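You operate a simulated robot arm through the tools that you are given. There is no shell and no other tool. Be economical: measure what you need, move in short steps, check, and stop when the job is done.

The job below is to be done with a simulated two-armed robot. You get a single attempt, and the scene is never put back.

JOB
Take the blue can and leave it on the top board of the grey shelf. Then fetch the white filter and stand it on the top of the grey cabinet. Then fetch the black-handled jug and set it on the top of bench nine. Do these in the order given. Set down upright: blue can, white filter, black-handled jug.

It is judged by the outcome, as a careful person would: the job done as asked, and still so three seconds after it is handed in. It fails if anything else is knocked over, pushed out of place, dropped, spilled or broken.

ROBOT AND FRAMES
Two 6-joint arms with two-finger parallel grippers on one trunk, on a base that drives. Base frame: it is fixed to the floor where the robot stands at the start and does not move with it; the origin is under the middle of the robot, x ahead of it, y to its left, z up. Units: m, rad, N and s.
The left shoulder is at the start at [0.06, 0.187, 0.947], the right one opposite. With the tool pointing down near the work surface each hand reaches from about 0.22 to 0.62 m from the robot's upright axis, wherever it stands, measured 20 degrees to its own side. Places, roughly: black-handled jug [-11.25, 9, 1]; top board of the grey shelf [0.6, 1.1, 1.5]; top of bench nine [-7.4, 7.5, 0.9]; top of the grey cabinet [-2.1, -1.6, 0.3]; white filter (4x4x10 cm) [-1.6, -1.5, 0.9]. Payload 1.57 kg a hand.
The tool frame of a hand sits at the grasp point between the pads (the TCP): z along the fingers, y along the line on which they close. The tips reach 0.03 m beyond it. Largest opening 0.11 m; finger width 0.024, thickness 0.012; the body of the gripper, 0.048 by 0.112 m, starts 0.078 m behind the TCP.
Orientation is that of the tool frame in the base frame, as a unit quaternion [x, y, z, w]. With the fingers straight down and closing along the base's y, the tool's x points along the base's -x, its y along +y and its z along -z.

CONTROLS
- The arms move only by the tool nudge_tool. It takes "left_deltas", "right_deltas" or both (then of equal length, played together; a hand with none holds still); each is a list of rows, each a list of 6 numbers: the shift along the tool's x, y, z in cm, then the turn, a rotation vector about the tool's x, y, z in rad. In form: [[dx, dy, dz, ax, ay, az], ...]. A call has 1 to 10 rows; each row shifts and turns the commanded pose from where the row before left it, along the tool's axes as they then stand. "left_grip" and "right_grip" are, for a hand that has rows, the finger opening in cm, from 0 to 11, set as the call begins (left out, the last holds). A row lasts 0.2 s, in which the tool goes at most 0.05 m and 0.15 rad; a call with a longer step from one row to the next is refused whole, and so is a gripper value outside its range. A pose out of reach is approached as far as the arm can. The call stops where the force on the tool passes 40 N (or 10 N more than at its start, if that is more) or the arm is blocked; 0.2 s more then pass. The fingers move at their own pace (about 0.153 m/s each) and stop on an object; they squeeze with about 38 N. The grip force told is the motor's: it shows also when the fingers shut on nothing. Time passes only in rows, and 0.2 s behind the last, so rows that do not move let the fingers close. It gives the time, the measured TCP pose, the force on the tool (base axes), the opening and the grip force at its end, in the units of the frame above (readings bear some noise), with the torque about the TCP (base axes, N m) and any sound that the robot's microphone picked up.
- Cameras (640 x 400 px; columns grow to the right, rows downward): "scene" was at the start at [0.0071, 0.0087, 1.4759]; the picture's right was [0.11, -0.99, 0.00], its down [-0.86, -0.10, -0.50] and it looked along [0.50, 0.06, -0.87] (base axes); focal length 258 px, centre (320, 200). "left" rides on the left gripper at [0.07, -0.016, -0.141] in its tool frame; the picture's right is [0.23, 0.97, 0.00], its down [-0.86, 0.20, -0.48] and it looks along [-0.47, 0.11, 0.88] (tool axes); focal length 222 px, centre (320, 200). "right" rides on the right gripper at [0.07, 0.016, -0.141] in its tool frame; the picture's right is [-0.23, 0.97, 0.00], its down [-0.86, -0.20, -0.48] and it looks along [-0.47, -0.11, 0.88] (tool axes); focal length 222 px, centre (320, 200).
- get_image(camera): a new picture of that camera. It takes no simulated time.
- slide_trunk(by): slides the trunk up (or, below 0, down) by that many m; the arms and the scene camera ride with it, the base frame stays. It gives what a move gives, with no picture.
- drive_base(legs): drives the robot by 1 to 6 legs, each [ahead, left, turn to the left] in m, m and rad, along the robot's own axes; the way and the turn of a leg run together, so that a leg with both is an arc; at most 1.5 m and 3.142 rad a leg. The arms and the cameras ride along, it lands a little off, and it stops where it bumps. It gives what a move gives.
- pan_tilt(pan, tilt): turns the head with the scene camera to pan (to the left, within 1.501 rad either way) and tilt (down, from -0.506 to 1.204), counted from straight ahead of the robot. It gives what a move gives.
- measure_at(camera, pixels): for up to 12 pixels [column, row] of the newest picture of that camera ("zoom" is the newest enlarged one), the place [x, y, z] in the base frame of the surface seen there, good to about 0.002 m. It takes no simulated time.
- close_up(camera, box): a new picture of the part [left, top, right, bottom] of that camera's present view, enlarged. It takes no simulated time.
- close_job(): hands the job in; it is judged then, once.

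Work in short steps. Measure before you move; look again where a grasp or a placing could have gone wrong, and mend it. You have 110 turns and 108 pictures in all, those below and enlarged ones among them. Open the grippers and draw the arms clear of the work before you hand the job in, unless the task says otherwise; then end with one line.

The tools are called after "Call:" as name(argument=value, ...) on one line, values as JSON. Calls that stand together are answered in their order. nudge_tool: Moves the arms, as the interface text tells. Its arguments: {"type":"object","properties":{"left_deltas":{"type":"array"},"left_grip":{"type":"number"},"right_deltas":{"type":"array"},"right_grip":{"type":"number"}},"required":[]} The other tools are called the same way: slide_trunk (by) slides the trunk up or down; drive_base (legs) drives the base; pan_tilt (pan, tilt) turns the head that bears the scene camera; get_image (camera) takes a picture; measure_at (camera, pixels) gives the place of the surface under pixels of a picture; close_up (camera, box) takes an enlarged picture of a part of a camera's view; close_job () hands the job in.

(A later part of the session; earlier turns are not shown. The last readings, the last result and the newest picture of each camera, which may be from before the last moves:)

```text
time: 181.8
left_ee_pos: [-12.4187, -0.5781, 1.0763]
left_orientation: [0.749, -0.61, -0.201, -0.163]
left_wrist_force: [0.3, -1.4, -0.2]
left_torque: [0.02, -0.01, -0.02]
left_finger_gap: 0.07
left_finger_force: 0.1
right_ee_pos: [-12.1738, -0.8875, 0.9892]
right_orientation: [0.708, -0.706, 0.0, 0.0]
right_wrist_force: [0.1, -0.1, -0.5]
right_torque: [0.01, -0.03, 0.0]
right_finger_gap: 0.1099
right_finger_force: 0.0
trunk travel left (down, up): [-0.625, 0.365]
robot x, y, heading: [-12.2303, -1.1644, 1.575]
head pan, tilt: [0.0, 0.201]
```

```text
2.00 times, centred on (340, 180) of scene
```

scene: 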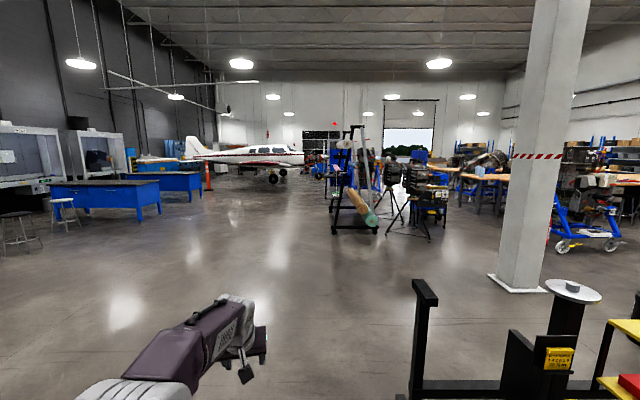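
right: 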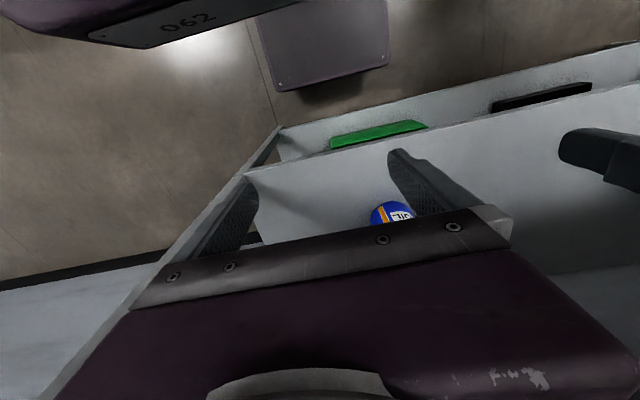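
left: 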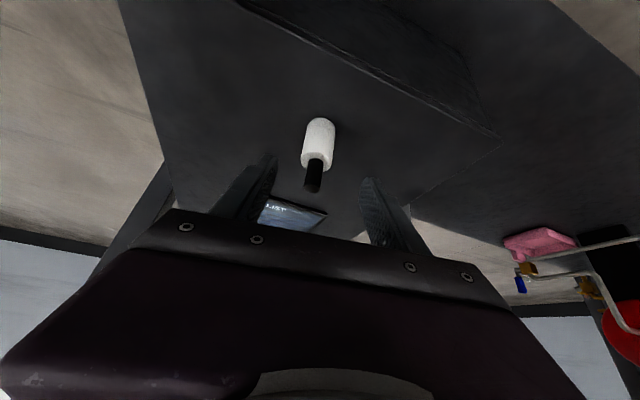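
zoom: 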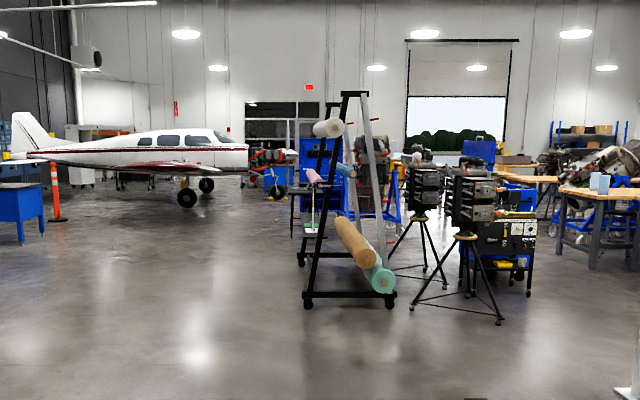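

The rack begins at x≥−11.96; I travel along x≈−12.9 to y≈5, then look.

Call:
drive_base(legs=[[0, 0.65, 0], [1.5, 0, 0], [1.5, 0, 0], [1.5, 0, 0], [1.3, 0, 0]])

Call:
pan_tilt(pan=-0.5, tilt=0.2)

Call:
get_image(camera="scene")

```text
time: 212.4
left_ee_pos: [-12.8761, 5.1757, 1.0771]
left_orientation: [0.731, -0.631, -0.196, -0.17]
left_wrist_force: [-0.2, 0.6, 0.4]
left_torque: [0.04, 0.0, 0.0]
left_finger_gap: 0.0697
left_finger_force: 0.0
right_ee_pos: [-12.65, 4.8504, 0.9908]
right_orientation: [-0.689, 0.725, 0.0, -0.001]
right_wrist_force: [-0.5, -0.1, 0.2]
right_torque: [0.0, 0.01, -0.01]
right_finger_gap: 0.11
right_finger_force: 0.0
trunk travel left (down, up): [-0.625, 0.365]
robot x, y, heading: [-12.7176, 4.5792, 1.519]
head pan, tilt: [0.0, 0.201]
```

```text
time: 213.3
left_ee_pos: [-12.8764, 5.175, 1.0758]
left_orientation: [0.732, -0.63, -0.196, -0.169]
left_wrist_force: [0.6, 0.4, -0.5]
left_torque: [-0.01, -0.01, 0.01]
left_finger_gap: 0.07
left_finger_force: 0.0
right_ee_pos: [-12.6493, 4.8519, 0.9895]
right_orientation: [-0.689, 0.725, 0.0, 0.0]
right_wrist_force: [-0.3, 0.5, 0.2]
right_torque: [0.01, -0.01, -0.03]
right_finger_gap: 0.1101
right_finger_force: 0.1
trunk travel left (down, up): [-0.625, 0.365]
robot x, y, heading: [-12.7156, 4.5739, 1.52]
head pan, tilt: [-0.499, 0.201]
```

```text
57 pictures are left
```

scene: 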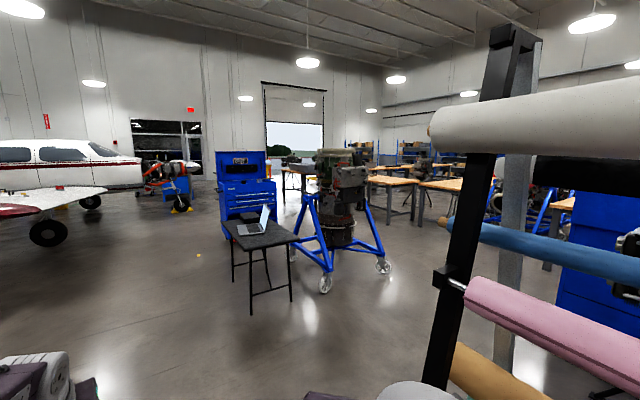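

The blue tool chest at (245,200) lies in the jug's direction. I zoom in and measure.

Call:
close_up(camera="scene", box=[190, 130, 430, 310])

Call:
measure_at(camera="scene", pixels=[[245, 205], [232, 160], [265, 235], [240, 225], [325, 285], [385, 265], [250, 310], [290, 298], [342, 195], [445, 180], [400, 182], [60, 240]])

```text
2.22 times, centred on (310, 220) of scene
```

zoom: 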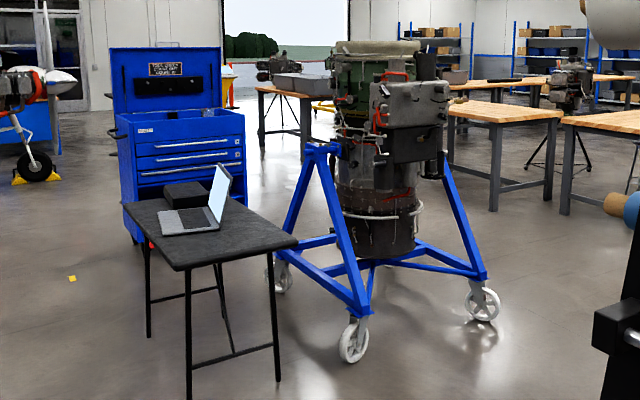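

```text
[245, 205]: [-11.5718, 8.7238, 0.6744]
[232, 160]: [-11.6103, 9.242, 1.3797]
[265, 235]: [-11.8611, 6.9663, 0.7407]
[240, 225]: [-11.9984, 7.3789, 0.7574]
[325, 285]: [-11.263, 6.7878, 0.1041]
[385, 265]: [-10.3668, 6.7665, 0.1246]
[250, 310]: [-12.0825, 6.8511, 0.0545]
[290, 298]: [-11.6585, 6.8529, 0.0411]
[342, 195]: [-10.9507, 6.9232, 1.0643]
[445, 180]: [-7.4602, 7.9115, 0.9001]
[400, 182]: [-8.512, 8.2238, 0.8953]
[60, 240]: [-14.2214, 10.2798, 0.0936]
```

The chest spans about x −11.95…−11.2, y 8.7–9.25. I measure the aircraft wing near the left and the chest's edges before going closer.

Call:
measure_at(camera="scene", pixels=[[100, 192], [60, 195], [20, 215], [140, 178], [180, 205], [195, 205], [222, 215], [274, 205], [250, 190], [268, 185], [235, 222], [298, 238]])

Call:
drive_base(legs=[[1.0, 0.0, 0.05]])

Call:
slide_trunk(by=0.3)

Call:
get_image(camera="scene")

```text
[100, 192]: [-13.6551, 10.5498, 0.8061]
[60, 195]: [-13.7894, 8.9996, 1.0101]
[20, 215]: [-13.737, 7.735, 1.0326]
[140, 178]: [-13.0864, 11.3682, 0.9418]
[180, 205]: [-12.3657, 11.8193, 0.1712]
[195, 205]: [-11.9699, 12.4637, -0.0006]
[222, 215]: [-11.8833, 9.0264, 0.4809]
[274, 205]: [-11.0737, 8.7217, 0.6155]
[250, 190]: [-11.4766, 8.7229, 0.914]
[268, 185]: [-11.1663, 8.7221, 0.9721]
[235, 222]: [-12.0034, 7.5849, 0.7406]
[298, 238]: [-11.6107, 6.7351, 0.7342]
```

```text
time: 218.5
left_ee_pos: [-12.8939, 6.1541, 1.0767]
left_orientation: [0.751, -0.607, -0.201, -0.164]
left_wrist_force: [0.5, -0.7, -0.3]
left_torque: [0.02, 0.01, 0.0]
left_finger_gap: 0.07
left_finger_force: 0.0
right_ee_pos: [-12.6475, 5.8469, 0.9902]
right_orientation: [0.711, -0.703, 0.001, 0.0]
right_wrist_force: [0.3, 0.0, -0.6]
right_torque: [-0.02, 0.02, -0.05]
right_finger_gap: 0.11
right_finger_force: 0.2
trunk travel left (down, up): [-0.625, 0.365]
robot x, y, heading: [-12.7022, 5.5706, 1.578]
head pan, tilt: [-0.499, 0.201]
```

```text
time: 221.5
left_ee_pos: [-12.8938, 6.1543, 1.377]
left_orientation: [0.751, -0.607, -0.201, -0.163]
left_wrist_force: [-0.3, -0.3, -0.6]
left_torque: [-0.02, -0.01, 0.01]
left_finger_gap: 0.0701
left_finger_force: 0.1
right_ee_pos: [-12.6478, 5.8468, 1.2897]
right_orientation: [0.711, -0.703, -0.001, 0.0]
right_wrist_force: [0.0, -0.1, 0.8]
right_torque: [-0.01, 0.03, -0.02]
right_finger_gap: 0.1101
right_finger_force: 0.0
trunk travel left (down, up): [-0.925, 0.065]
robot x, y, heading: [-12.6959, 5.5697, 1.579]
head pan, tilt: [-0.499, 0.201]
```

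```text
55 pictures are left
```

scene: 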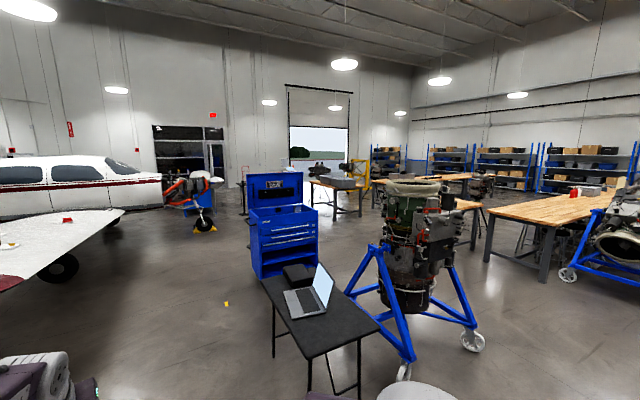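

I zoom in on the chest's top tray.

Call:
close_up(camera="scene", box=[235, 165, 335, 235])

```text
5.71 times, centred on (285, 200) of scene
```

zoom: 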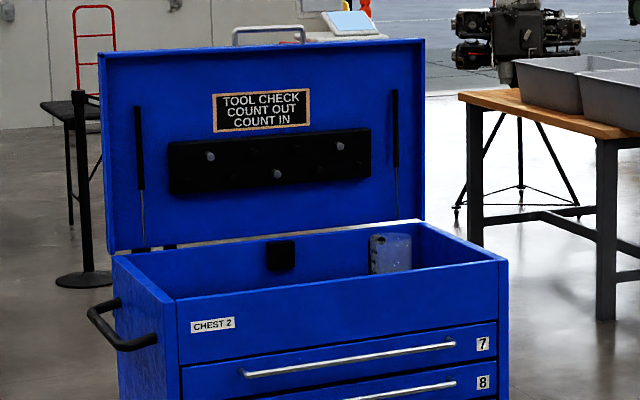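

A translucent jug stands in the chest's tray at zoom (390,255). I drive up to y≈8.1 and turn the head to look along the gap.

Call:
drive_base(legs=[[1.3, 0.12, 0], [1.2, 0, 0]])

Call:
pan_tilt(pan=-1.4, tilt=0.5)

Call:
get_image(camera="scene")

```text
time: 233.7
left_ee_pos: [-13.0749, 8.6521, 1.3778]
left_orientation: [0.748, -0.611, -0.2, -0.164]
left_wrist_force: [0.1, -1.0, -0.5]
left_torque: [0.03, 0.0, -0.02]
left_finger_gap: 0.0699
left_finger_force: 0.1
right_ee_pos: [-12.8313, 8.342, 1.29]
right_orientation: [0.709, -0.705, -0.001, -0.001]
right_wrist_force: [0.1, -0.6, -0.2]
right_torque: [-0.01, -0.01, 0.0]
right_finger_gap: 0.11
right_finger_force: 0.0
trunk travel left (down, up): [-0.925, 0.065]
robot x, y, heading: [-12.887, 8.0689, 1.569]
head pan, tilt: [-0.499, 0.201]
```

```text
time: 234.9
left_ee_pos: [-13.0763, 8.6522, 1.3775]
left_orientation: [0.748, -0.611, -0.201, -0.164]
left_wrist_force: [0.8, -0.4, -0.6]
left_torque: [-0.02, 0.01, -0.02]
left_finger_gap: 0.0698
left_finger_force: 0.0
right_ee_pos: [-12.8319, 8.3435, 1.2899]
right_orientation: [0.709, -0.705, -0.001, 0.0]
right_wrist_force: [-0.4, 0.7, -0.2]
right_torque: [0.03, -0.02, 0.03]
right_finger_gap: 0.1104
right_finger_force: 0.1
trunk travel left (down, up): [-0.925, 0.065]
robot x, y, heading: [-12.8909, 8.0683, 1.571]
head pan, tilt: [-1.4, 0.499]
```

```text
53 pictures are left
```

scene: 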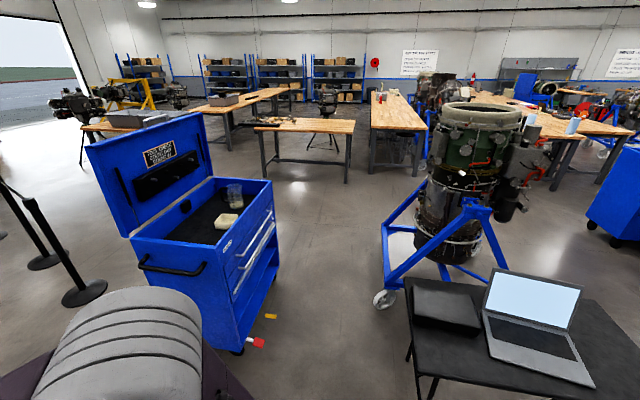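

Call:
close_up(camera="scene", box=[150, 160, 290, 260])

Call:
measure_at(camera="scene", pixels=[[235, 195], [228, 220], [200, 225], [273, 182], [222, 250], [240, 352], [385, 302], [385, 225], [410, 285], [430, 335], [260, 342], [215, 180]])

Call:
measure_at(camera="scene", pixels=[[330, 128], [260, 125], [350, 128], [400, 105], [372, 127], [425, 127], [530, 125], [265, 165], [345, 180], [372, 170], [300, 97]])

```text
4.00 times, centred on (220, 210) of scene
```

zoom: 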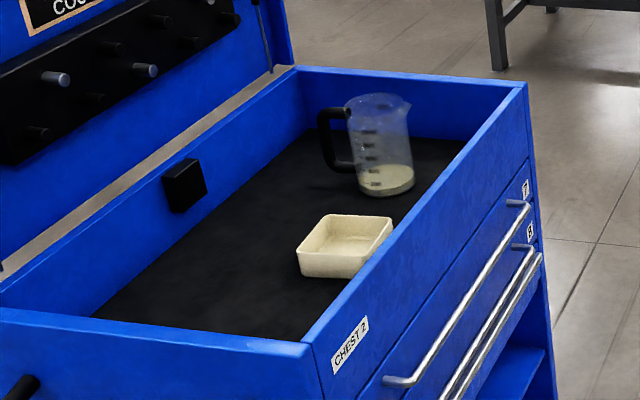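

```text
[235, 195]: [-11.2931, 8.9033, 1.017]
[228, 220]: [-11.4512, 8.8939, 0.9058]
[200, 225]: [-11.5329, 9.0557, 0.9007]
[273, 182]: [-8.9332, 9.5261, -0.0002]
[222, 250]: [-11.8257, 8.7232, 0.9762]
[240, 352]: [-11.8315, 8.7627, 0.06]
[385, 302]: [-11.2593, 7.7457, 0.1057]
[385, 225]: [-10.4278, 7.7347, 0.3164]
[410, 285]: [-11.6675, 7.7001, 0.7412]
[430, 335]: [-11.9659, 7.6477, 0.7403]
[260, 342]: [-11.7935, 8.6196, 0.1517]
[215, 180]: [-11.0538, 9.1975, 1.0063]
```

```text
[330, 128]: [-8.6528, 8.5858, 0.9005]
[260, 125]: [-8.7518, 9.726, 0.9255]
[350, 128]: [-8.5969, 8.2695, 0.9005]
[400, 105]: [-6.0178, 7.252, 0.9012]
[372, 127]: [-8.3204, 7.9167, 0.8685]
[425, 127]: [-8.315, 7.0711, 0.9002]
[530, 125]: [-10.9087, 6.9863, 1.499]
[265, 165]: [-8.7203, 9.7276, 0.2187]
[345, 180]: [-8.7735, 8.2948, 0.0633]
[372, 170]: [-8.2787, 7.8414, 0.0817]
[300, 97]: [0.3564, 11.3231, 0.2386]
```

The jug (black handle, some contents) stands at about [-11.29, 8.90] on the tray floor z≈0.90; front casters reach y≈8.62, table edge ≈7.75. I check my own footprint by looking down.

Call:
pan_tilt(pan=-0.9, tilt=1.2)

Call:
get_image(camera="scene")

```text
time: 236.0
left_ee_pos: [-13.0768, 8.652, 1.377]
left_orientation: [0.748, -0.611, -0.2, -0.163]
left_wrist_force: [0.4, 0.4, 0.1]
left_torque: [-0.02, -0.02, 0.0]
left_finger_gap: 0.0701
left_finger_force: 0.0
right_ee_pos: [-12.8324, 8.3426, 1.2893]
right_orientation: [0.709, -0.705, -0.001, -0.001]
right_wrist_force: [-0.3, 0.3, 1.3]
right_torque: [-0.02, 0.04, -0.01]
right_finger_gap: 0.11
right_finger_force: 0.1
trunk travel left (down, up): [-0.925, 0.065]
robot x, y, heading: [-12.8846, 8.0666, 1.577]
head pan, tilt: [-0.901, 1.201]
```

```text
51 pictures are left
```

scene: 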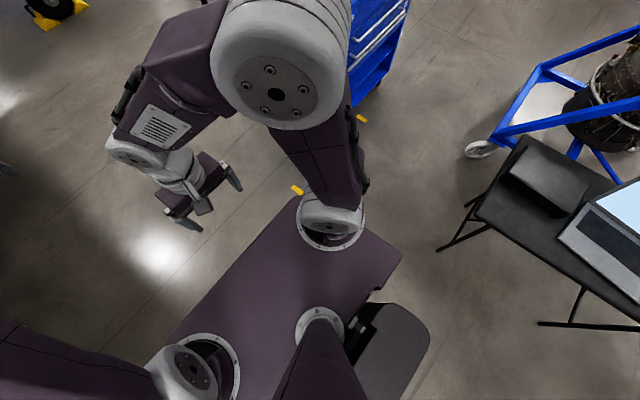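

Call:
measure_at(camera="scene", pixels=[[398, 252], [298, 200], [425, 325], [400, 312], [415, 375], [180, 330], [297, 190], [362, 119], [519, 140], [447, 245], [285, 225], [350, 250]])

```text
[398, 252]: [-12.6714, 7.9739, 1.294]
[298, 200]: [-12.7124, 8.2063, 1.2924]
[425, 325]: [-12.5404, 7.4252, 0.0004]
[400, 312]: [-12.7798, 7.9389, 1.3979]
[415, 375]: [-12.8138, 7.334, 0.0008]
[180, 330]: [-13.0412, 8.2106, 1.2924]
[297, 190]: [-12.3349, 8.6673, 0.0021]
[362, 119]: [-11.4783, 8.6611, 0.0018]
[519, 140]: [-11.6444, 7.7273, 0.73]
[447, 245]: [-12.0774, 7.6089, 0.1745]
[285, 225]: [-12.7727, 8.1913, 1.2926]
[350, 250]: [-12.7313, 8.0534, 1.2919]
```

I use the right wrist camera, which looks back toward the base, to see its footprint.

Call:
get_image(camera="right")

Call:
measure_at(camera="right", pixels=[[275, 90], [388, 60], [330, 80], [330, 40], [260, 20], [388, 20], [300, 88], [380, 40]])

```text
50 pictures are left
```

right: 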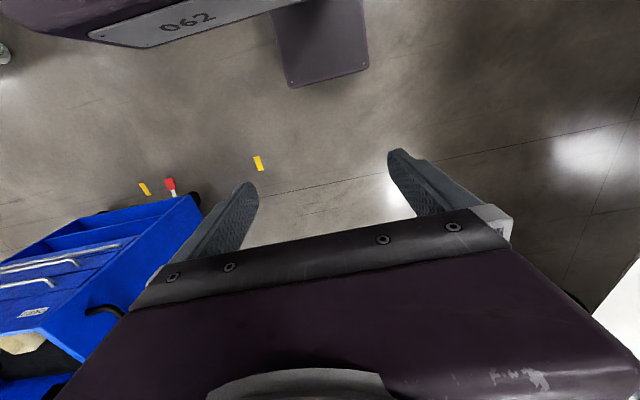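

```text
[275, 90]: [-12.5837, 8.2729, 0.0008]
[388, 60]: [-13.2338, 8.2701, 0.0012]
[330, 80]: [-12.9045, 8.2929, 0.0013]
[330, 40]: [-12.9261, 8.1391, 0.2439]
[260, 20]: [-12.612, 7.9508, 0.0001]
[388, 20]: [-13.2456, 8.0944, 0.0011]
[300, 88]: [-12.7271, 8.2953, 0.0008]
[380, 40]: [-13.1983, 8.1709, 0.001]
```

The base is only about ±0.22 m, so the gap is comfortable. I go to y≈8.2 and shift right to x≈−11.48 with hands above the chest (z≥1.29).

Call:
drive_base(legs=[[0.12, 0, 0], [0, -0.7, 0], [0, -0.7, 0]])

Call:
pan_tilt(pan=-0.25, tilt=0.8)

Call:
get_image(camera="scene")

Call:
get_image(camera="right")

```text
time: 244.1
left_ee_pos: [-11.6842, 8.7707, 1.3761]
left_orientation: [0.747, -0.613, -0.2, -0.164]
left_wrist_force: [0.1, -0.7, 0.2]
left_torque: [0.02, -0.03, -0.02]
left_finger_gap: 0.0703
left_finger_force: 0.0
right_ee_pos: [-11.4414, 8.4587, 1.2906]
right_orientation: [-0.706, 0.708, -0.001, 0.0]
right_wrist_force: [0.3, -0.8, -0.5]
right_torque: [-0.02, 0.0, -0.02]
right_finger_gap: 0.1101
right_finger_force: 0.0
trunk travel left (down, up): [-0.925, 0.065]
robot x, y, heading: [-11.4984, 8.183, 1.567]
head pan, tilt: [-0.901, 1.201]
```

```text
time: 245.1
left_ee_pos: [-11.6818, 8.7698, 1.3759]
left_orientation: [0.746, -0.614, -0.2, -0.164]
left_wrist_force: [0.5, 0.0, 0.0]
left_torque: [-0.03, 0.05, 0.0]
left_finger_gap: 0.07
left_finger_force: 0.0
right_ee_pos: [-11.4403, 8.4598, 1.2903]
right_orientation: [-0.706, 0.708, 0.0, 0.0]
right_wrist_force: [-0.4, 0.3, -0.2]
right_torque: [0.0, 0.01, -0.01]
right_finger_gap: 0.1103
right_finger_force: 0.1
trunk travel left (down, up): [-0.925, 0.065]
robot x, y, heading: [-11.4973, 8.1839, 1.57]
head pan, tilt: [-0.25, 0.799]
```

```text
49 pictures are left
```

scene: 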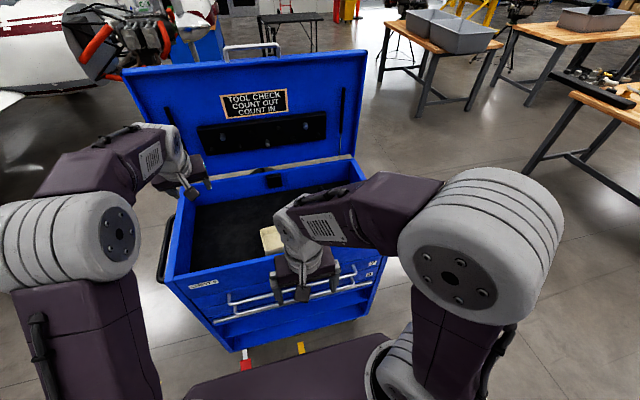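

```text
48 pictures are left
```

right: 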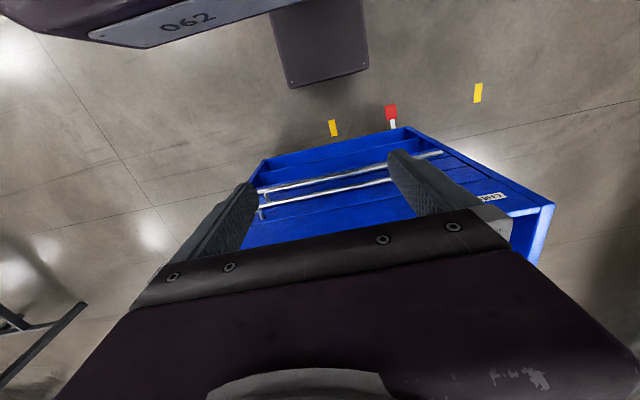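

The jug is hidden behind my right forearm. I shift 0.25 m right to see it between the arms.

Call:
drive_base(legs=[[0, -0.25, 0]])

Call:
pan_tilt(pan=0.0, tilt=0.9)

Call:
get_image(camera="scene")

Call:
close_up(camera="scene", box=[220, 110, 400, 222])

```text
time: 246.9
left_ee_pos: [-11.4325, 8.77, 1.3771]
left_orientation: [0.747, -0.613, -0.199, -0.165]
left_wrist_force: [-0.8, 0.6, -0.5]
left_torque: [-0.02, -0.02, -0.02]
left_finger_gap: 0.07
left_finger_force: 0.2
right_ee_pos: [-11.1895, 8.4575, 1.29]
right_orientation: [-0.706, 0.709, -0.001, 0.002]
right_wrist_force: [-0.1, -0.9, -0.5]
right_torque: [0.04, -0.04, -0.02]
right_finger_gap: 0.1099
right_finger_force: 0.1
trunk travel left (down, up): [-0.925, 0.065]
robot x, y, heading: [-11.2455, 8.1859, 1.566]
head pan, tilt: [-0.25, 0.799]
```

```text
time: 247.7
left_ee_pos: [-11.4284, 8.7696, 1.377]
left_orientation: [0.746, -0.613, -0.201, -0.164]
left_wrist_force: [-0.4, -0.9, 0.0]
left_torque: [0.01, 0.01, 0.02]
left_finger_gap: 0.0699
left_finger_force: 0.1
right_ee_pos: [-11.1866, 8.4568, 1.2902]
right_orientation: [-0.706, 0.708, 0.0, 0.001]
right_wrist_force: [0.4, -1.4, -0.2]
right_torque: [-0.03, -0.01, 0.02]
right_finger_gap: 0.1101
right_finger_force: 0.0
trunk travel left (down, up): [-0.925, 0.065]
robot x, y, heading: [-11.2449, 8.1798, 1.568]
head pan, tilt: [0.0, 0.901]
```

```text
47 pictures are left
```

scene: 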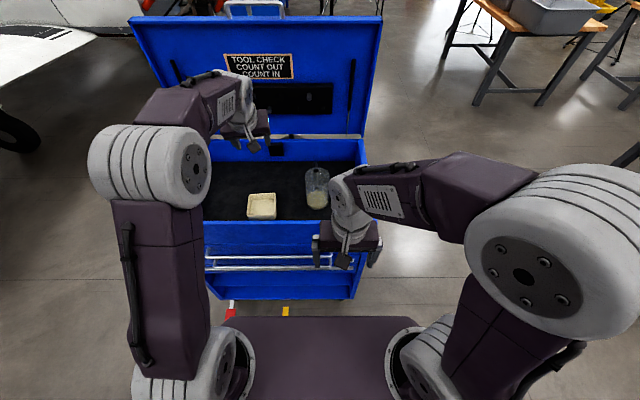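

```text
3.56 times, centred on (310, 166) of scene
```

zoom: 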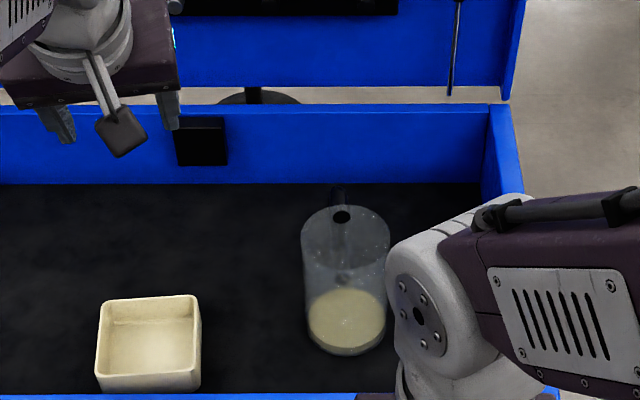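

The jug's handle points toward the lid (+y). I measure its rim, sides and contents.

Call:
measure_at(camera="zoom", pixels=[[305, 240], [303, 225], [345, 260], [385, 240], [309, 310], [345, 340], [383, 320], [340, 217], [339, 195], [345, 210], [330, 207], [375, 215]])

Call:
measure_at(camera="zoom", pixels=[[345, 355], [240, 300], [250, 395], [340, 170], [490, 110], [490, 185], [345, 320], [200, 305], [195, 385], [340, 104]])

```text
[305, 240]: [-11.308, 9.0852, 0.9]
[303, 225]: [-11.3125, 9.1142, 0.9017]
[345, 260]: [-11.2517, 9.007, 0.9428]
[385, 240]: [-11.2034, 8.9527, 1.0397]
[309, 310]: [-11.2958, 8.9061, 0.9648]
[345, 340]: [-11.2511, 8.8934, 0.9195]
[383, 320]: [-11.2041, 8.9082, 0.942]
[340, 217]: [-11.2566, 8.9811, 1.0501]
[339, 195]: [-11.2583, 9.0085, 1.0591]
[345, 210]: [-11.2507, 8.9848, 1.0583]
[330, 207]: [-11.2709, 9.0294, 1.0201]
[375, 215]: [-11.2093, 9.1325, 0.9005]
```

```text
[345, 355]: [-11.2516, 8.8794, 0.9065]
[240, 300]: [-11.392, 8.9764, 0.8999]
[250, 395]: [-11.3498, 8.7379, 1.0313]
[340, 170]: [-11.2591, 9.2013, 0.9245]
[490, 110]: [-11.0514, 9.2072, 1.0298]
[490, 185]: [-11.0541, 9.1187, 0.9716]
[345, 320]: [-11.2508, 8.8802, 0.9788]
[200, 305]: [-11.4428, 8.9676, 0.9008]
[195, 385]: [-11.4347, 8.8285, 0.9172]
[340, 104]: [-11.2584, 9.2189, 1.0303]
```

The jug is ≈0.094 m wide, centred at [-11.250, 8.927], rim ≈1.06; tray rim ≈1.03. I will grip it from above with the right hand across x at z≈0.995. First I raise the left hand out of the way and align the base.

Call:
nudge_tool(left_deltas=[[-2, 0, -3.4, 0, 0, 0], [-2, 0, -3.4, 0, 0, 0], [-2, 0, -3.4, 0, 0, 0], [-2, 0, -3.4, 0, 0, 0], [-2, 0, -3.4, 0, 0, 0], [0, 0, 0, 0, 0, 0]])

Call:
drive_base(legs=[[0, 0.13, 0], [0.16, 0, 0.0]])

```text
time: 249.1
left_ee_pos: [-11.4307, 8.75, 1.5602]
left_orientation: [0.746, -0.614, -0.2, -0.164]
left_wrist_force: [0.3, -0.1, -0.2]
left_torque: [-0.01, -0.05, 0.02]
left_finger_gap: 0.0701
left_finger_force: 0.1
left hand out of reach, approached as far as the arm can: row 5
right_ee_pos: [-11.1866, 8.4571, 1.2889]
right_orientation: [-0.705, 0.709, 0.0, 0.001]
right_wrist_force: [-0.5, 0.1, 0.2]
right_torque: [-0.03, -0.03, -0.03]
right_finger_gap: 0.1097
right_finger_force: 0.2
trunk travel left (down, up): [-0.925, 0.065]
robot x, y, heading: [-11.2499, 8.1809, 1.565]
head pan, tilt: [0.0, 0.901]
```

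```text
time: 251.4
left_ee_pos: [-11.561, 8.9043, 1.5616]
left_orientation: [0.747, -0.612, -0.2, -0.164]
left_wrist_force: [-0.9, -0.3, 0.9]
left_torque: [0.01, 0.01, 0.0]
left_finger_gap: 0.0695
left_finger_force: 0.1
right_ee_pos: [-11.3174, 8.6107, 1.2915]
right_orientation: [-0.707, 0.708, 0.001, 0.002]
right_wrist_force: [0.7, -0.3, 0.0]
right_torque: [0.04, 0.0, 0.03]
right_finger_gap: 0.11
right_finger_force: 0.0
trunk travel left (down, up): [-0.925, 0.065]
robot x, y, heading: [-11.3713, 8.3397, 1.57]
head pan, tilt: [0.0, 0.901]
```

The right hand must move +0.316 m in y and +0.067 m in x at z 1.29; I do that in 8 rows and look.

Call:
nudge_tool(right_deltas=[[-3.95, -0.84, 0, 0, 0, 0], [-3.95, -0.84, 0, 0, 0, 0], [-3.95, -0.84, 0, 0, 0, 0], [-3.95, -0.84, 0, 0, 0, 0], [-3.95, -0.84, 0, 0, 0, 0], [-3.95, -0.84, 0, 0, 0, 0], [-3.95, -0.84, 0, 0, 0, 0], [-3.95, -0.84, 0, 0, 0, 0], [0, 0, 0, 0, 0, 0]], right_grip=11)

Call:
get_image(camera="right")

Call:
get_image(camera="scene")

```text
time: 253.4
left_ee_pos: [-11.5587, 8.9071, 1.5598]
left_orientation: [0.747, -0.612, -0.2, -0.165]
left_wrist_force: [-0.4, -0.5, 0.3]
left_torque: [0.02, 0.0, -0.03]
left_finger_gap: 0.07
left_finger_force: 0.0
right_ee_pos: [-11.2522, 8.9146, 1.2894]
right_orientation: [-0.707, 0.708, 0.0, 0.0]
right_wrist_force: [0.1, 0.5, 0.0]
right_torque: [0.03, -0.01, 0.02]
right_finger_gap: 0.1099
right_finger_force: 0.1
right hand out of reach, approached as far as the arm can: row 8
trunk travel left (down, up): [-0.925, 0.065]
robot x, y, heading: [-11.3728, 8.3387, 1.568]
head pan, tilt: [0.0, 0.901]
```

```text
45 pictures are left
```

right: 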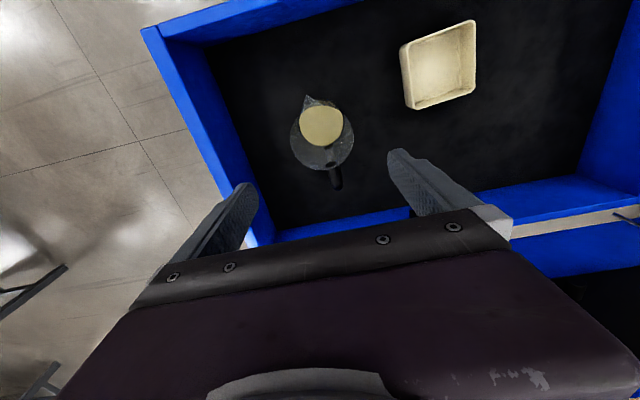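

```text
44 pictures are left
```

scene: 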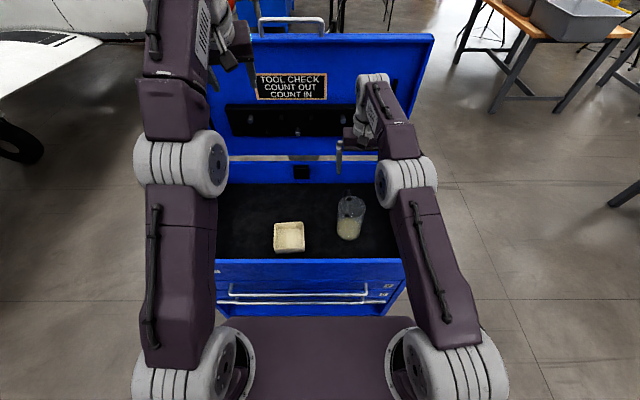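

The arm is nearly stretched; I edge the base 3 cm ahead and re-measure the jug from the right wrist camera.

Call:
measure_at(camera="right", pixels=[[290, 145], [354, 145], [322, 168], [310, 97], [336, 185], [322, 125], [333, 168], [300, 120], [345, 120], [160, 60]])

Call:
close_up(camera="scene", box=[310, 170, 390, 250])

Call:
measure_at(camera="zoom", pixels=[[220, 200], [440, 200], [330, 230], [230, 300], [420, 300], [320, 350], [320, 160], [300, 120]])

Call:
drive_base(legs=[[0.03, 0, 0]])

```text
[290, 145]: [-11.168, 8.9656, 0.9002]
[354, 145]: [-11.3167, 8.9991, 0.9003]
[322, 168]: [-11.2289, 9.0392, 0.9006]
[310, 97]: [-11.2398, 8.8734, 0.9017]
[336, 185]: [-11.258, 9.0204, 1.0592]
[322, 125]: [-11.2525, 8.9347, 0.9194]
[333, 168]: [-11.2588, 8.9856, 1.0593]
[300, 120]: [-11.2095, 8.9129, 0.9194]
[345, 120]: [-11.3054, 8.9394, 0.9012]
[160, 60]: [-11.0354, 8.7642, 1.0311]
```

```text
5.00 times, centred on (350, 210) of scene
```

zoom: 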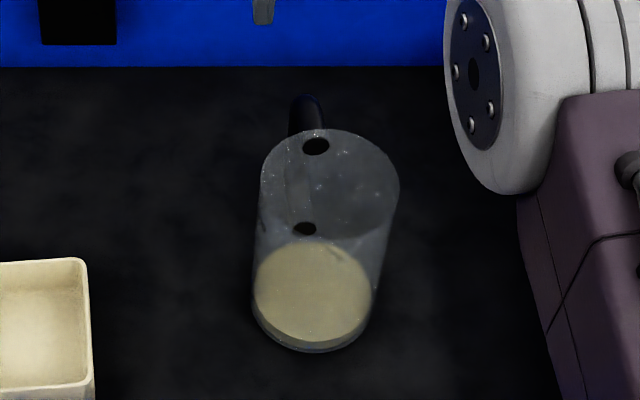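

```text
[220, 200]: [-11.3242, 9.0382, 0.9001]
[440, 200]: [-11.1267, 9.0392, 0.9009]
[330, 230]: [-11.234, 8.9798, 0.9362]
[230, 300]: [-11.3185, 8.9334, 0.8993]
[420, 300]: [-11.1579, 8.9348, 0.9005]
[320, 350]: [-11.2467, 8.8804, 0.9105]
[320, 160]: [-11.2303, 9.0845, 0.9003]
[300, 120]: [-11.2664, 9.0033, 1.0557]
```

```text
time: 254.2
left_ee_pos: [-11.5603, 8.9289, 1.5644]
left_orientation: [0.747, -0.611, -0.202, -0.167]
left_wrist_force: [0.1, -0.8, 0.6]
left_torque: [0.09, 0.0, 0.01]
left_finger_gap: 0.0703
left_finger_force: 0.0
right_ee_pos: [-11.2524, 8.9376, 1.2928]
right_orientation: [-0.706, 0.708, 0.002, 0.004]
right_wrist_force: [0.3, -0.3, -0.2]
right_torque: [0.1, 0.03, 0.01]
right_finger_gap: 0.1102
right_finger_force: 0.0
trunk travel left (down, up): [-0.925, 0.065]
robot x, y, heading: [-11.3752, 8.371, 1.566]
head pan, tilt: [0.0, 0.901]
```

Jug centre confirmed ≈[-11.251, 8.927]. I correct the hand by −1.1 cm in y and lower the trunk to just above the rim.

Call:
nudge_tool(right_deltas=[[1.05, 0, 0, 0, 0, 0], [0, 0, 0, 0, 0, 0]])

Call:
slide_trunk(by=-0.17)

Call:
get_image(camera="right")

Call:
get_image(camera="scene")

```text
time: 254.8
left_ee_pos: [-11.5602, 8.9366, 1.5618]
left_orientation: [0.746, -0.612, -0.202, -0.166]
left_wrist_force: [0.8, -0.3, 0.1]
left_torque: [0.02, -0.01, -0.01]
left_finger_gap: 0.07
left_finger_force: 0.0
right_ee_pos: [-11.2519, 8.9328, 1.2908]
right_orientation: [-0.707, 0.708, 0.001, 0.001]
right_wrist_force: [-0.2, 0.4, 0.5]
right_torque: [0.01, 0.02, -0.01]
right_finger_gap: 0.11
right_finger_force: 0.0
trunk travel left (down, up): [-0.925, 0.065]
robot x, y, heading: [-11.3738, 8.3702, 1.567]
head pan, tilt: [0.0, 0.901]
```

```text
time: 256.8
left_ee_pos: [-11.5593, 8.9391, 1.3905]
left_orientation: [0.747, -0.612, -0.201, -0.164]
left_wrist_force: [0.3, -0.1, 0.3]
left_torque: [0.01, 0.0, -0.01]
left_finger_gap: 0.0701
left_finger_force: 0.0
right_ee_pos: [-11.2521, 8.934, 1.1194]
right_orientation: [-0.706, 0.708, 0.001, 0.0]
right_wrist_force: [-0.1, -0.2, 0.0]
right_torque: [0.01, 0.02, -0.03]
right_finger_gap: 0.1101
right_finger_force: 0.0
trunk travel left (down, up): [-0.755, 0.235]
robot x, y, heading: [-11.3715, 8.3671, 1.566]
head pan, tilt: [0.0, 0.901]
```

```text
42 pictures are left
```

right: 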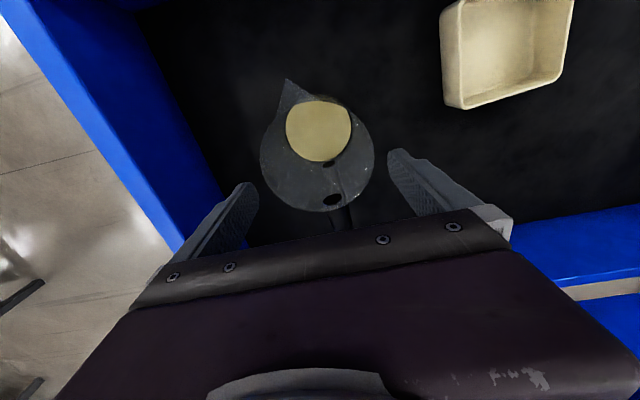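

```text
41 pictures are left
```

scene: 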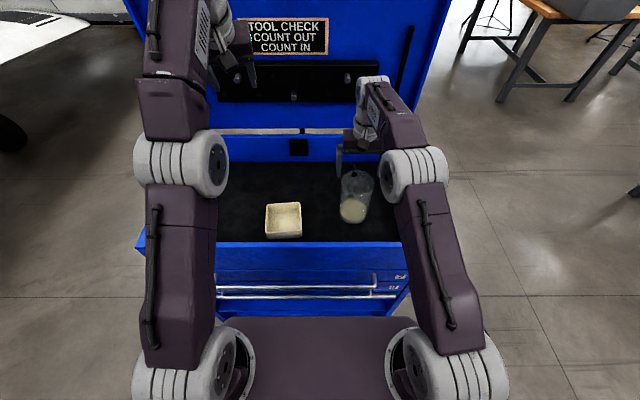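

The rim ellipse spans columns 260–375 in the right picture, close to my full opening. I zoom in to size it exactly.

Call:
close_up(camera="right", box=[240, 70, 440, 240])

Call:
measure_at(camera="zoom", pixels=[[66, 270], [72, 270], [428, 270], [422, 270], [434, 270], [62, 250], [250, 448], [150, 30], [160, 40], [90, 330], [410, 340], [245, 395]])

```text
2.35 times, centred on (340, 155) of right
```

zoom: 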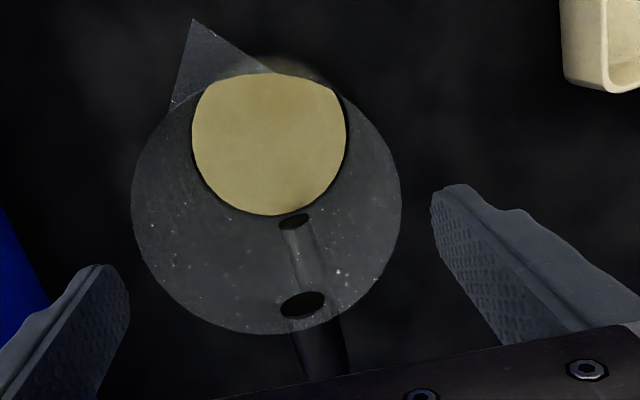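

```text
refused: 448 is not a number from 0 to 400
```

Call:
measure_at(camera="zoom", pixels=[[134, 190], [138, 200], [400, 200], [396, 190], [270, 333], [270, 330], [200, 320], [193, 24], [300, 295], [388, 150], [150, 260], [385, 250]])

```text
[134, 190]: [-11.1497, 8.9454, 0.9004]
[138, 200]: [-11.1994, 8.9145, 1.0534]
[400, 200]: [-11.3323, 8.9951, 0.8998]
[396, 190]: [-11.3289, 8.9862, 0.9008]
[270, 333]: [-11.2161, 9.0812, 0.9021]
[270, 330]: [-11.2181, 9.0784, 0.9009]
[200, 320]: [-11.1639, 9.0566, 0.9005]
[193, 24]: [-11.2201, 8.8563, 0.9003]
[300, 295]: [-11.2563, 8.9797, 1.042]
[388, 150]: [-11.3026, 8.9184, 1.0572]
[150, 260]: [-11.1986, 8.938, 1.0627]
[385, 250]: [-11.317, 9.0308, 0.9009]
```

The rim is ≈0.1045 m wide, centre x≈−11.251: it fits the 0.11 opening with ~2.7 mm each side. I centre to the millimetre, lower tips to just above the rim, and check.

Call:
nudge_tool(right_deltas=[[0.65, -0.12, 0, 0, 0, 0], [0, 0, 1.1, 0, 0, 0], [0, 0, 1.1, 0, 0, 0], [0, 0, 0, 0, 0, 0], [0, 0, 0, 0, 0, 0]], right_grip=11)

Call:
close_up(camera="right", box=[200, 100, 440, 250])

Call:
measure_at(camera="zoom", pixels=[[140, 160], [150, 180], [500, 160], [495, 175], [300, 200], [140, 230], [520, 170], [250, 290]])

```text
time: 257.9
left_ee_pos: [-11.5589, 8.9395, 1.3901]
left_orientation: [0.747, -0.612, -0.2, -0.163]
left_wrist_force: [0.3, -0.4, -0.1]
left_torque: [0.01, 0.01, 0.0]
left_finger_gap: 0.07
left_finger_force: 0.1
right_ee_pos: [-11.2513, 8.9289, 1.0977]
right_orientation: [-0.707, 0.707, 0.0, 0.0]
right_wrist_force: [-0.4, 0.0, 0.2]
right_torque: [0.0, -0.02, 0.01]
right_finger_gap: 0.1104
right_finger_force: 0.1
trunk travel left (down, up): [-0.755, 0.235]
robot x, y, heading: [-11.3733, 8.3661, 1.565]
head pan, tilt: [0.0, 0.901]
```

```text
2.67 times, centred on (320, 175) of right
```

zoom: 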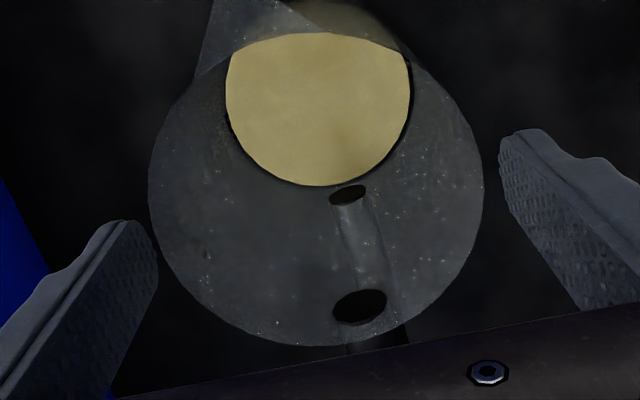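

```text
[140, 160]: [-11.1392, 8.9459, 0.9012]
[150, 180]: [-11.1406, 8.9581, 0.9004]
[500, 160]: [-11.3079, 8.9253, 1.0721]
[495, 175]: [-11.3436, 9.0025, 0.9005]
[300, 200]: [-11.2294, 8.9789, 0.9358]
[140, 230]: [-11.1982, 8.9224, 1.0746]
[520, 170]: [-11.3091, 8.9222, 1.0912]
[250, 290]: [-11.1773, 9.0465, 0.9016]
```

I measure the rim's two sides once more from here.

Call:
measure_at(camera="zoom", pixels=[[481, 185], [479, 200], [476, 180], [483, 195], [151, 185], [153, 195], [155, 210], [157, 180], [478, 170], [150, 200], [474, 150], [152, 170]])

```text
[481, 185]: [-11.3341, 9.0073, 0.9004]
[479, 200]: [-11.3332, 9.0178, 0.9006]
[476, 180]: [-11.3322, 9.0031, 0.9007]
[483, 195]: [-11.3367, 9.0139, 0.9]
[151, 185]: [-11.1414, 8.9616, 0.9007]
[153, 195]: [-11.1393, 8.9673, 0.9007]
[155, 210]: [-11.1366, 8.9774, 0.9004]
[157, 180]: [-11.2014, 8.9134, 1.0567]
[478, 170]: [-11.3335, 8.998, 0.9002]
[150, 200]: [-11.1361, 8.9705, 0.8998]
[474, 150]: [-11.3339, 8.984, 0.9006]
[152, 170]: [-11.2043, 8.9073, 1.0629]
```

Ray-casting gives rim centre [-11.2515, 8.926] and diameter ≈0.106; the hand is centred within a millimetre. I descend slowly past the rim and check the force.

Call:
nudge_tool(right_deltas=[[0, 0, 0.4, 0, 0, 0], [0, 0, 0.4, 0, 0, 0], [0, 0, 0.4, 0, 0, 0], [0, 0, 0.4, 0, 0, 0], [0, 0, 0, 0, 0, 0]])

Call:
close_up(camera="right", box=[200, 100, 440, 250])

```text
time: 259.1
left_ee_pos: [-11.5603, 8.9397, 1.3907]
left_orientation: [0.747, -0.613, -0.2, -0.164]
left_wrist_force: [0.9, 0.9, 0.1]
left_torque: [-0.03, -0.01, 0.03]
left_finger_gap: 0.0703
left_finger_force: 0.2
right_ee_pos: [-11.252, 8.928, 1.0813]
right_orientation: [-0.707, 0.708, 0.001, 0.0]
right_wrist_force: [-0.1, -0.8, -0.4]
right_torque: [0.0, 0.0, 0.0]
right_finger_gap: 0.11
right_finger_force: 0.0
trunk travel left (down, up): [-0.755, 0.235]
robot x, y, heading: [-11.3733, 8.3688, 1.564]
head pan, tilt: [0.0, 0.901]
```

```text
2.67 times, centred on (320, 175) of right
```

zoom: 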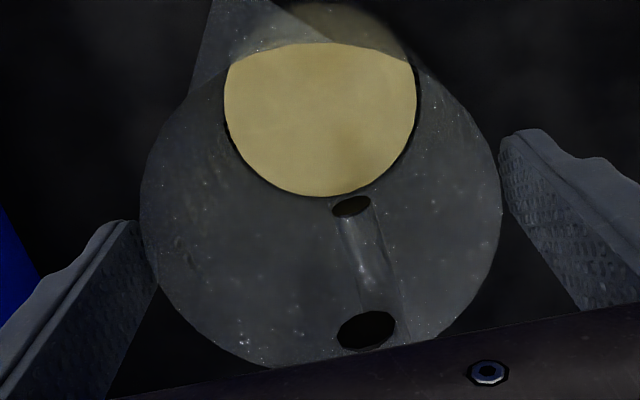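

No force yet with the tips at rim height. I continue down in small steps.

Call:
nudge_tool(right_deltas=[[0, 0, 0.3, 0, 0, 0], [0, 0, 0.3, 0, 0, 0], [0, 0, 0.3, 0, 0, 0], [0, 0, 0.3, 0, 0, 0], [0, 0, 0, 0, 0, 0]])

Call:
close_up(camera="right", box=[200, 100, 440, 250])

```text
time: 260.4
left_ee_pos: [-11.5604, 8.9393, 1.3907]
left_orientation: [0.747, -0.613, -0.2, -0.164]
left_wrist_force: [-0.8, -0.5, -0.4]
left_torque: [0.03, -0.01, -0.01]
left_finger_gap: 0.0699
left_finger_force: 0.1
right_ee_pos: [-11.2508, 8.9292, 1.068]
right_orientation: [-0.706, 0.708, 0.001, 0.001]
right_wrist_force: [0.4, -0.1, -0.6]
right_torque: [-0.01, 0.0, -0.01]
right_finger_gap: 0.11
right_finger_force: 0.1
trunk travel left (down, up): [-0.755, 0.235]
robot x, y, heading: [-11.3701, 8.3626, 1.565]
head pan, tilt: [0.0, 0.901]
```

```text
2.67 times, centred on (320, 175) of right
```

zoom: 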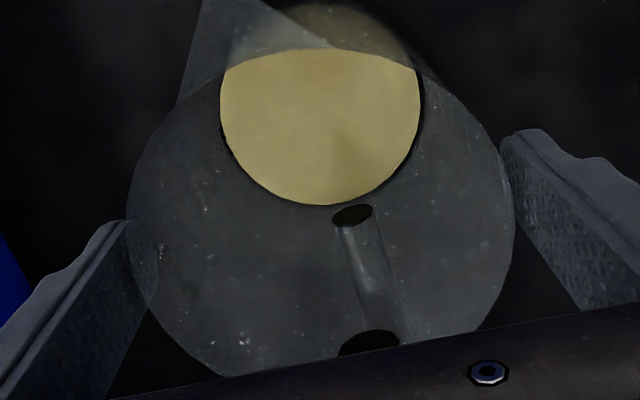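

The fingers pass outside the rim with no contact. I go on down to TCP z≈1.003.

Call:
nudge_tool(right_deltas=[[0, 0, 0.5, 0, 0, 0], [0, 0, 0.7, 0, 0, 0], [0, 0, 0.7, 0, 0, 0], [0, 0, 0.7, 0, 0, 0], [0, 0, 0.7, 0, 0, 0], [0, 0, 0.8, 0, 0, 0], [0, 0, 0.8, 0, 0, 0], [0, 0, 0.8, 0, 0, 0], [0, 0, 0.8, 0, 0, 0], [0, 0, 0, 0, 0, 0]])

Call:
get_image(camera="right")

```text
time: 262.6
left_ee_pos: [-11.5604, 8.9395, 1.39]
left_orientation: [0.747, -0.612, -0.2, -0.164]
left_wrist_force: [0.2, -0.9, 0.4]
left_torque: [-0.04, 0.0, 0.02]
left_finger_gap: 0.0701
left_finger_force: 0.1
right_ee_pos: [-11.2514, 8.9299, 1.0041]
right_orientation: [-0.706, 0.708, 0.0, 0.001]
right_wrist_force: [-0.6, 0.0, 0.3]
right_torque: [-0.01, 0.0, 0.0]
right_finger_gap: 0.1101
right_finger_force: 0.1
trunk travel left (down, up): [-0.755, 0.235]
robot x, y, heading: [-11.3718, 8.371, 1.566]
head pan, tilt: [0.0, 0.901]
```

```text
36 pictures are left
```

right: 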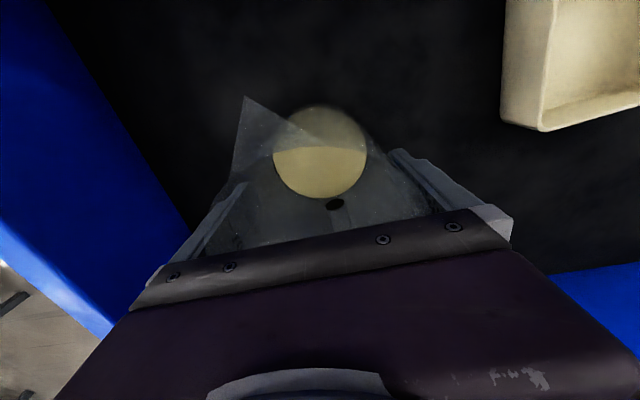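

Fingers are down both sides without contact (z 1.004). I close, then lift a little with the trunk.

Call:
nudge_tool(right_deltas=[[0, 0, 0, 0, 0, 0], [0, 0, 0, 0, 0, 0], [0, 0, 0, 0, 0, 0], [0, 0, 0, 0, 0, 0]], right_grip=0)

Call:
slide_trunk(by=0.03)

Call:
get_image(camera="right")

```text
time: 263.6
left_ee_pos: [-11.5592, 8.939, 1.3907]
left_orientation: [0.747, -0.613, -0.2, -0.164]
left_wrist_force: [0.4, 0.3, 0.5]
left_torque: [0.0, 0.03, 0.03]
left_finger_gap: 0.0702
left_finger_force: 0.0
right_ee_pos: [-11.2513, 8.9295, 1.004]
right_orientation: [-0.707, 0.707, 0.0, -0.001]
right_wrist_force: [-0.2, -1.2, -0.5]
right_torque: [0.0, 0.02, 0.02]
right_finger_gap: 0.1021
right_finger_force: 38.2
trunk travel left (down, up): [-0.755, 0.235]
robot x, y, heading: [-11.3689, 8.3719, 1.568]
head pan, tilt: [0.0, 0.901]
```

```text
time: 264.3
left_ee_pos: [-11.5594, 8.9392, 1.4204]
left_orientation: [0.747, -0.612, -0.2, -0.164]
left_wrist_force: [-0.2, 0.2, 0.0]
left_torque: [-0.04, 0.01, -0.02]
left_finger_gap: 0.0699
left_finger_force: 0.0
right_ee_pos: [-11.2507, 8.9314, 1.0337]
right_orientation: [-0.706, 0.708, 0.0, 0.0]
right_wrist_force: [0.2, -0.4, -2.5]
right_torque: [-0.02, -0.03, 0.0]
right_finger_gap: 0.1022
right_finger_force: 38.6
trunk travel left (down, up): [-0.785, 0.205]
robot x, y, heading: [-11.3734, 8.3723, 1.569]
head pan, tilt: [0.0, 0.901]
```

```text
35 pictures are left
```

right: 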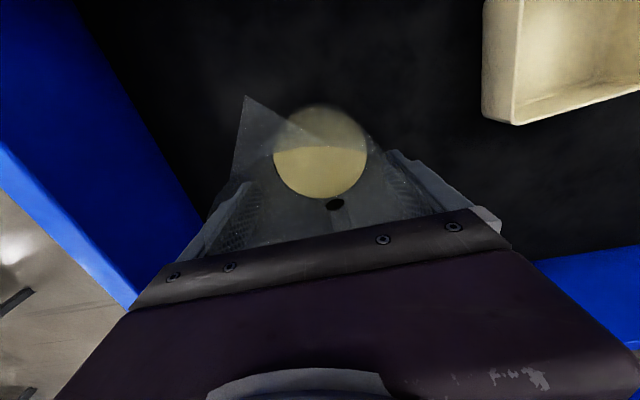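

The jug is held (2.5 N, gap 0.102). I lift it clear of the chest, back off a little, and strafe right out of the gap.

Call:
slide_trunk(by=0.2)

Call:
drive_base(legs=[[-0.2, 0, 0], [0, -0.9, 0], [0, -0.8, 0]])

Call:
pan_tilt(pan=-1.2, tilt=0.5)

Call:
get_image(camera="scene")

```text
time: 266.5
left_ee_pos: [-11.5588, 8.9381, 1.62]
left_orientation: [0.747, -0.612, -0.2, -0.164]
left_wrist_force: [-0.8, 0.4, -0.4]
left_torque: [0.01, 0.0, -0.03]
left_finger_gap: 0.0698
left_finger_force: 0.1
right_ee_pos: [-11.2513, 8.931, 1.2335]
right_orientation: [-0.706, 0.708, 0.0, 0.001]
right_wrist_force: [-0.4, -0.9, -1.6]
right_torque: [-0.02, 0.0, 0.02]
right_finger_gap: 0.1022
right_finger_force: 38.6
trunk travel left (down, up): [-0.985, 0.005]
robot x, y, heading: [-11.3753, 8.3676, 1.567]
head pan, tilt: [0.0, 0.901]
```

```text
time: 276.2
left_ee_pos: [-9.9126, 8.7534, 1.6206]
left_orientation: [0.755, -0.602, -0.202, -0.161]
left_wrist_force: [-0.8, 0.2, 0.9]
left_torque: [0.01, -0.01, -0.01]
left_finger_gap: 0.07
left_finger_force: 0.1
right_ee_pos: [-9.6033, 8.7522, 1.2332]
right_orientation: [0.717, -0.698, 0.0, 0.0]
right_wrist_force: [0.1, -0.1, -0.6]
right_torque: [-0.02, -0.02, 0.03]
right_finger_gap: 0.1025
right_finger_force: 37.8
trunk travel left (down, up): [-0.985, 0.005]
robot x, y, heading: [-9.708, 8.1907, 1.598]
head pan, tilt: [0.0, 0.901]
```

```text
time: 277.6
left_ee_pos: [-9.9117, 8.7531, 1.6198]
left_orientation: [0.755, -0.602, -0.203, -0.162]
left_wrist_force: [-0.6, -0.4, 0.5]
left_torque: [-0.02, 0.04, 0.02]
left_finger_gap: 0.07
left_finger_force: 0.0
right_ee_pos: [-9.6025, 8.7532, 1.2338]
right_orientation: [0.716, -0.698, 0.0, 0.0]
right_wrist_force: [-0.1, 0.0, -1.7]
right_torque: [-0.04, 0.02, -0.03]
right_finger_gap: 0.1024
right_finger_force: 38.1
trunk travel left (down, up): [-0.985, 0.005]
robot x, y, heading: [-9.7042, 8.1909, 1.592]
head pan, tilt: [-1.201, 0.499]
```

```text
34 pictures are left
```

scene: 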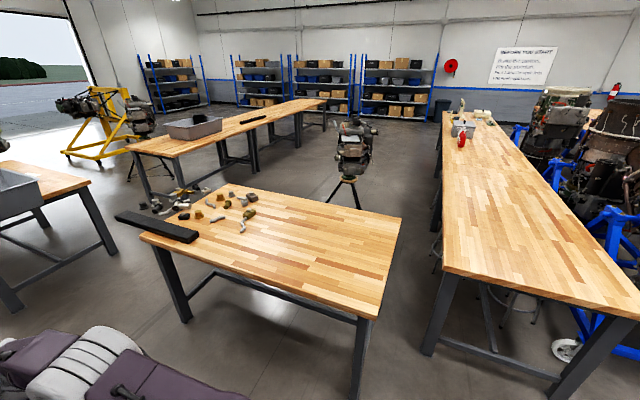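

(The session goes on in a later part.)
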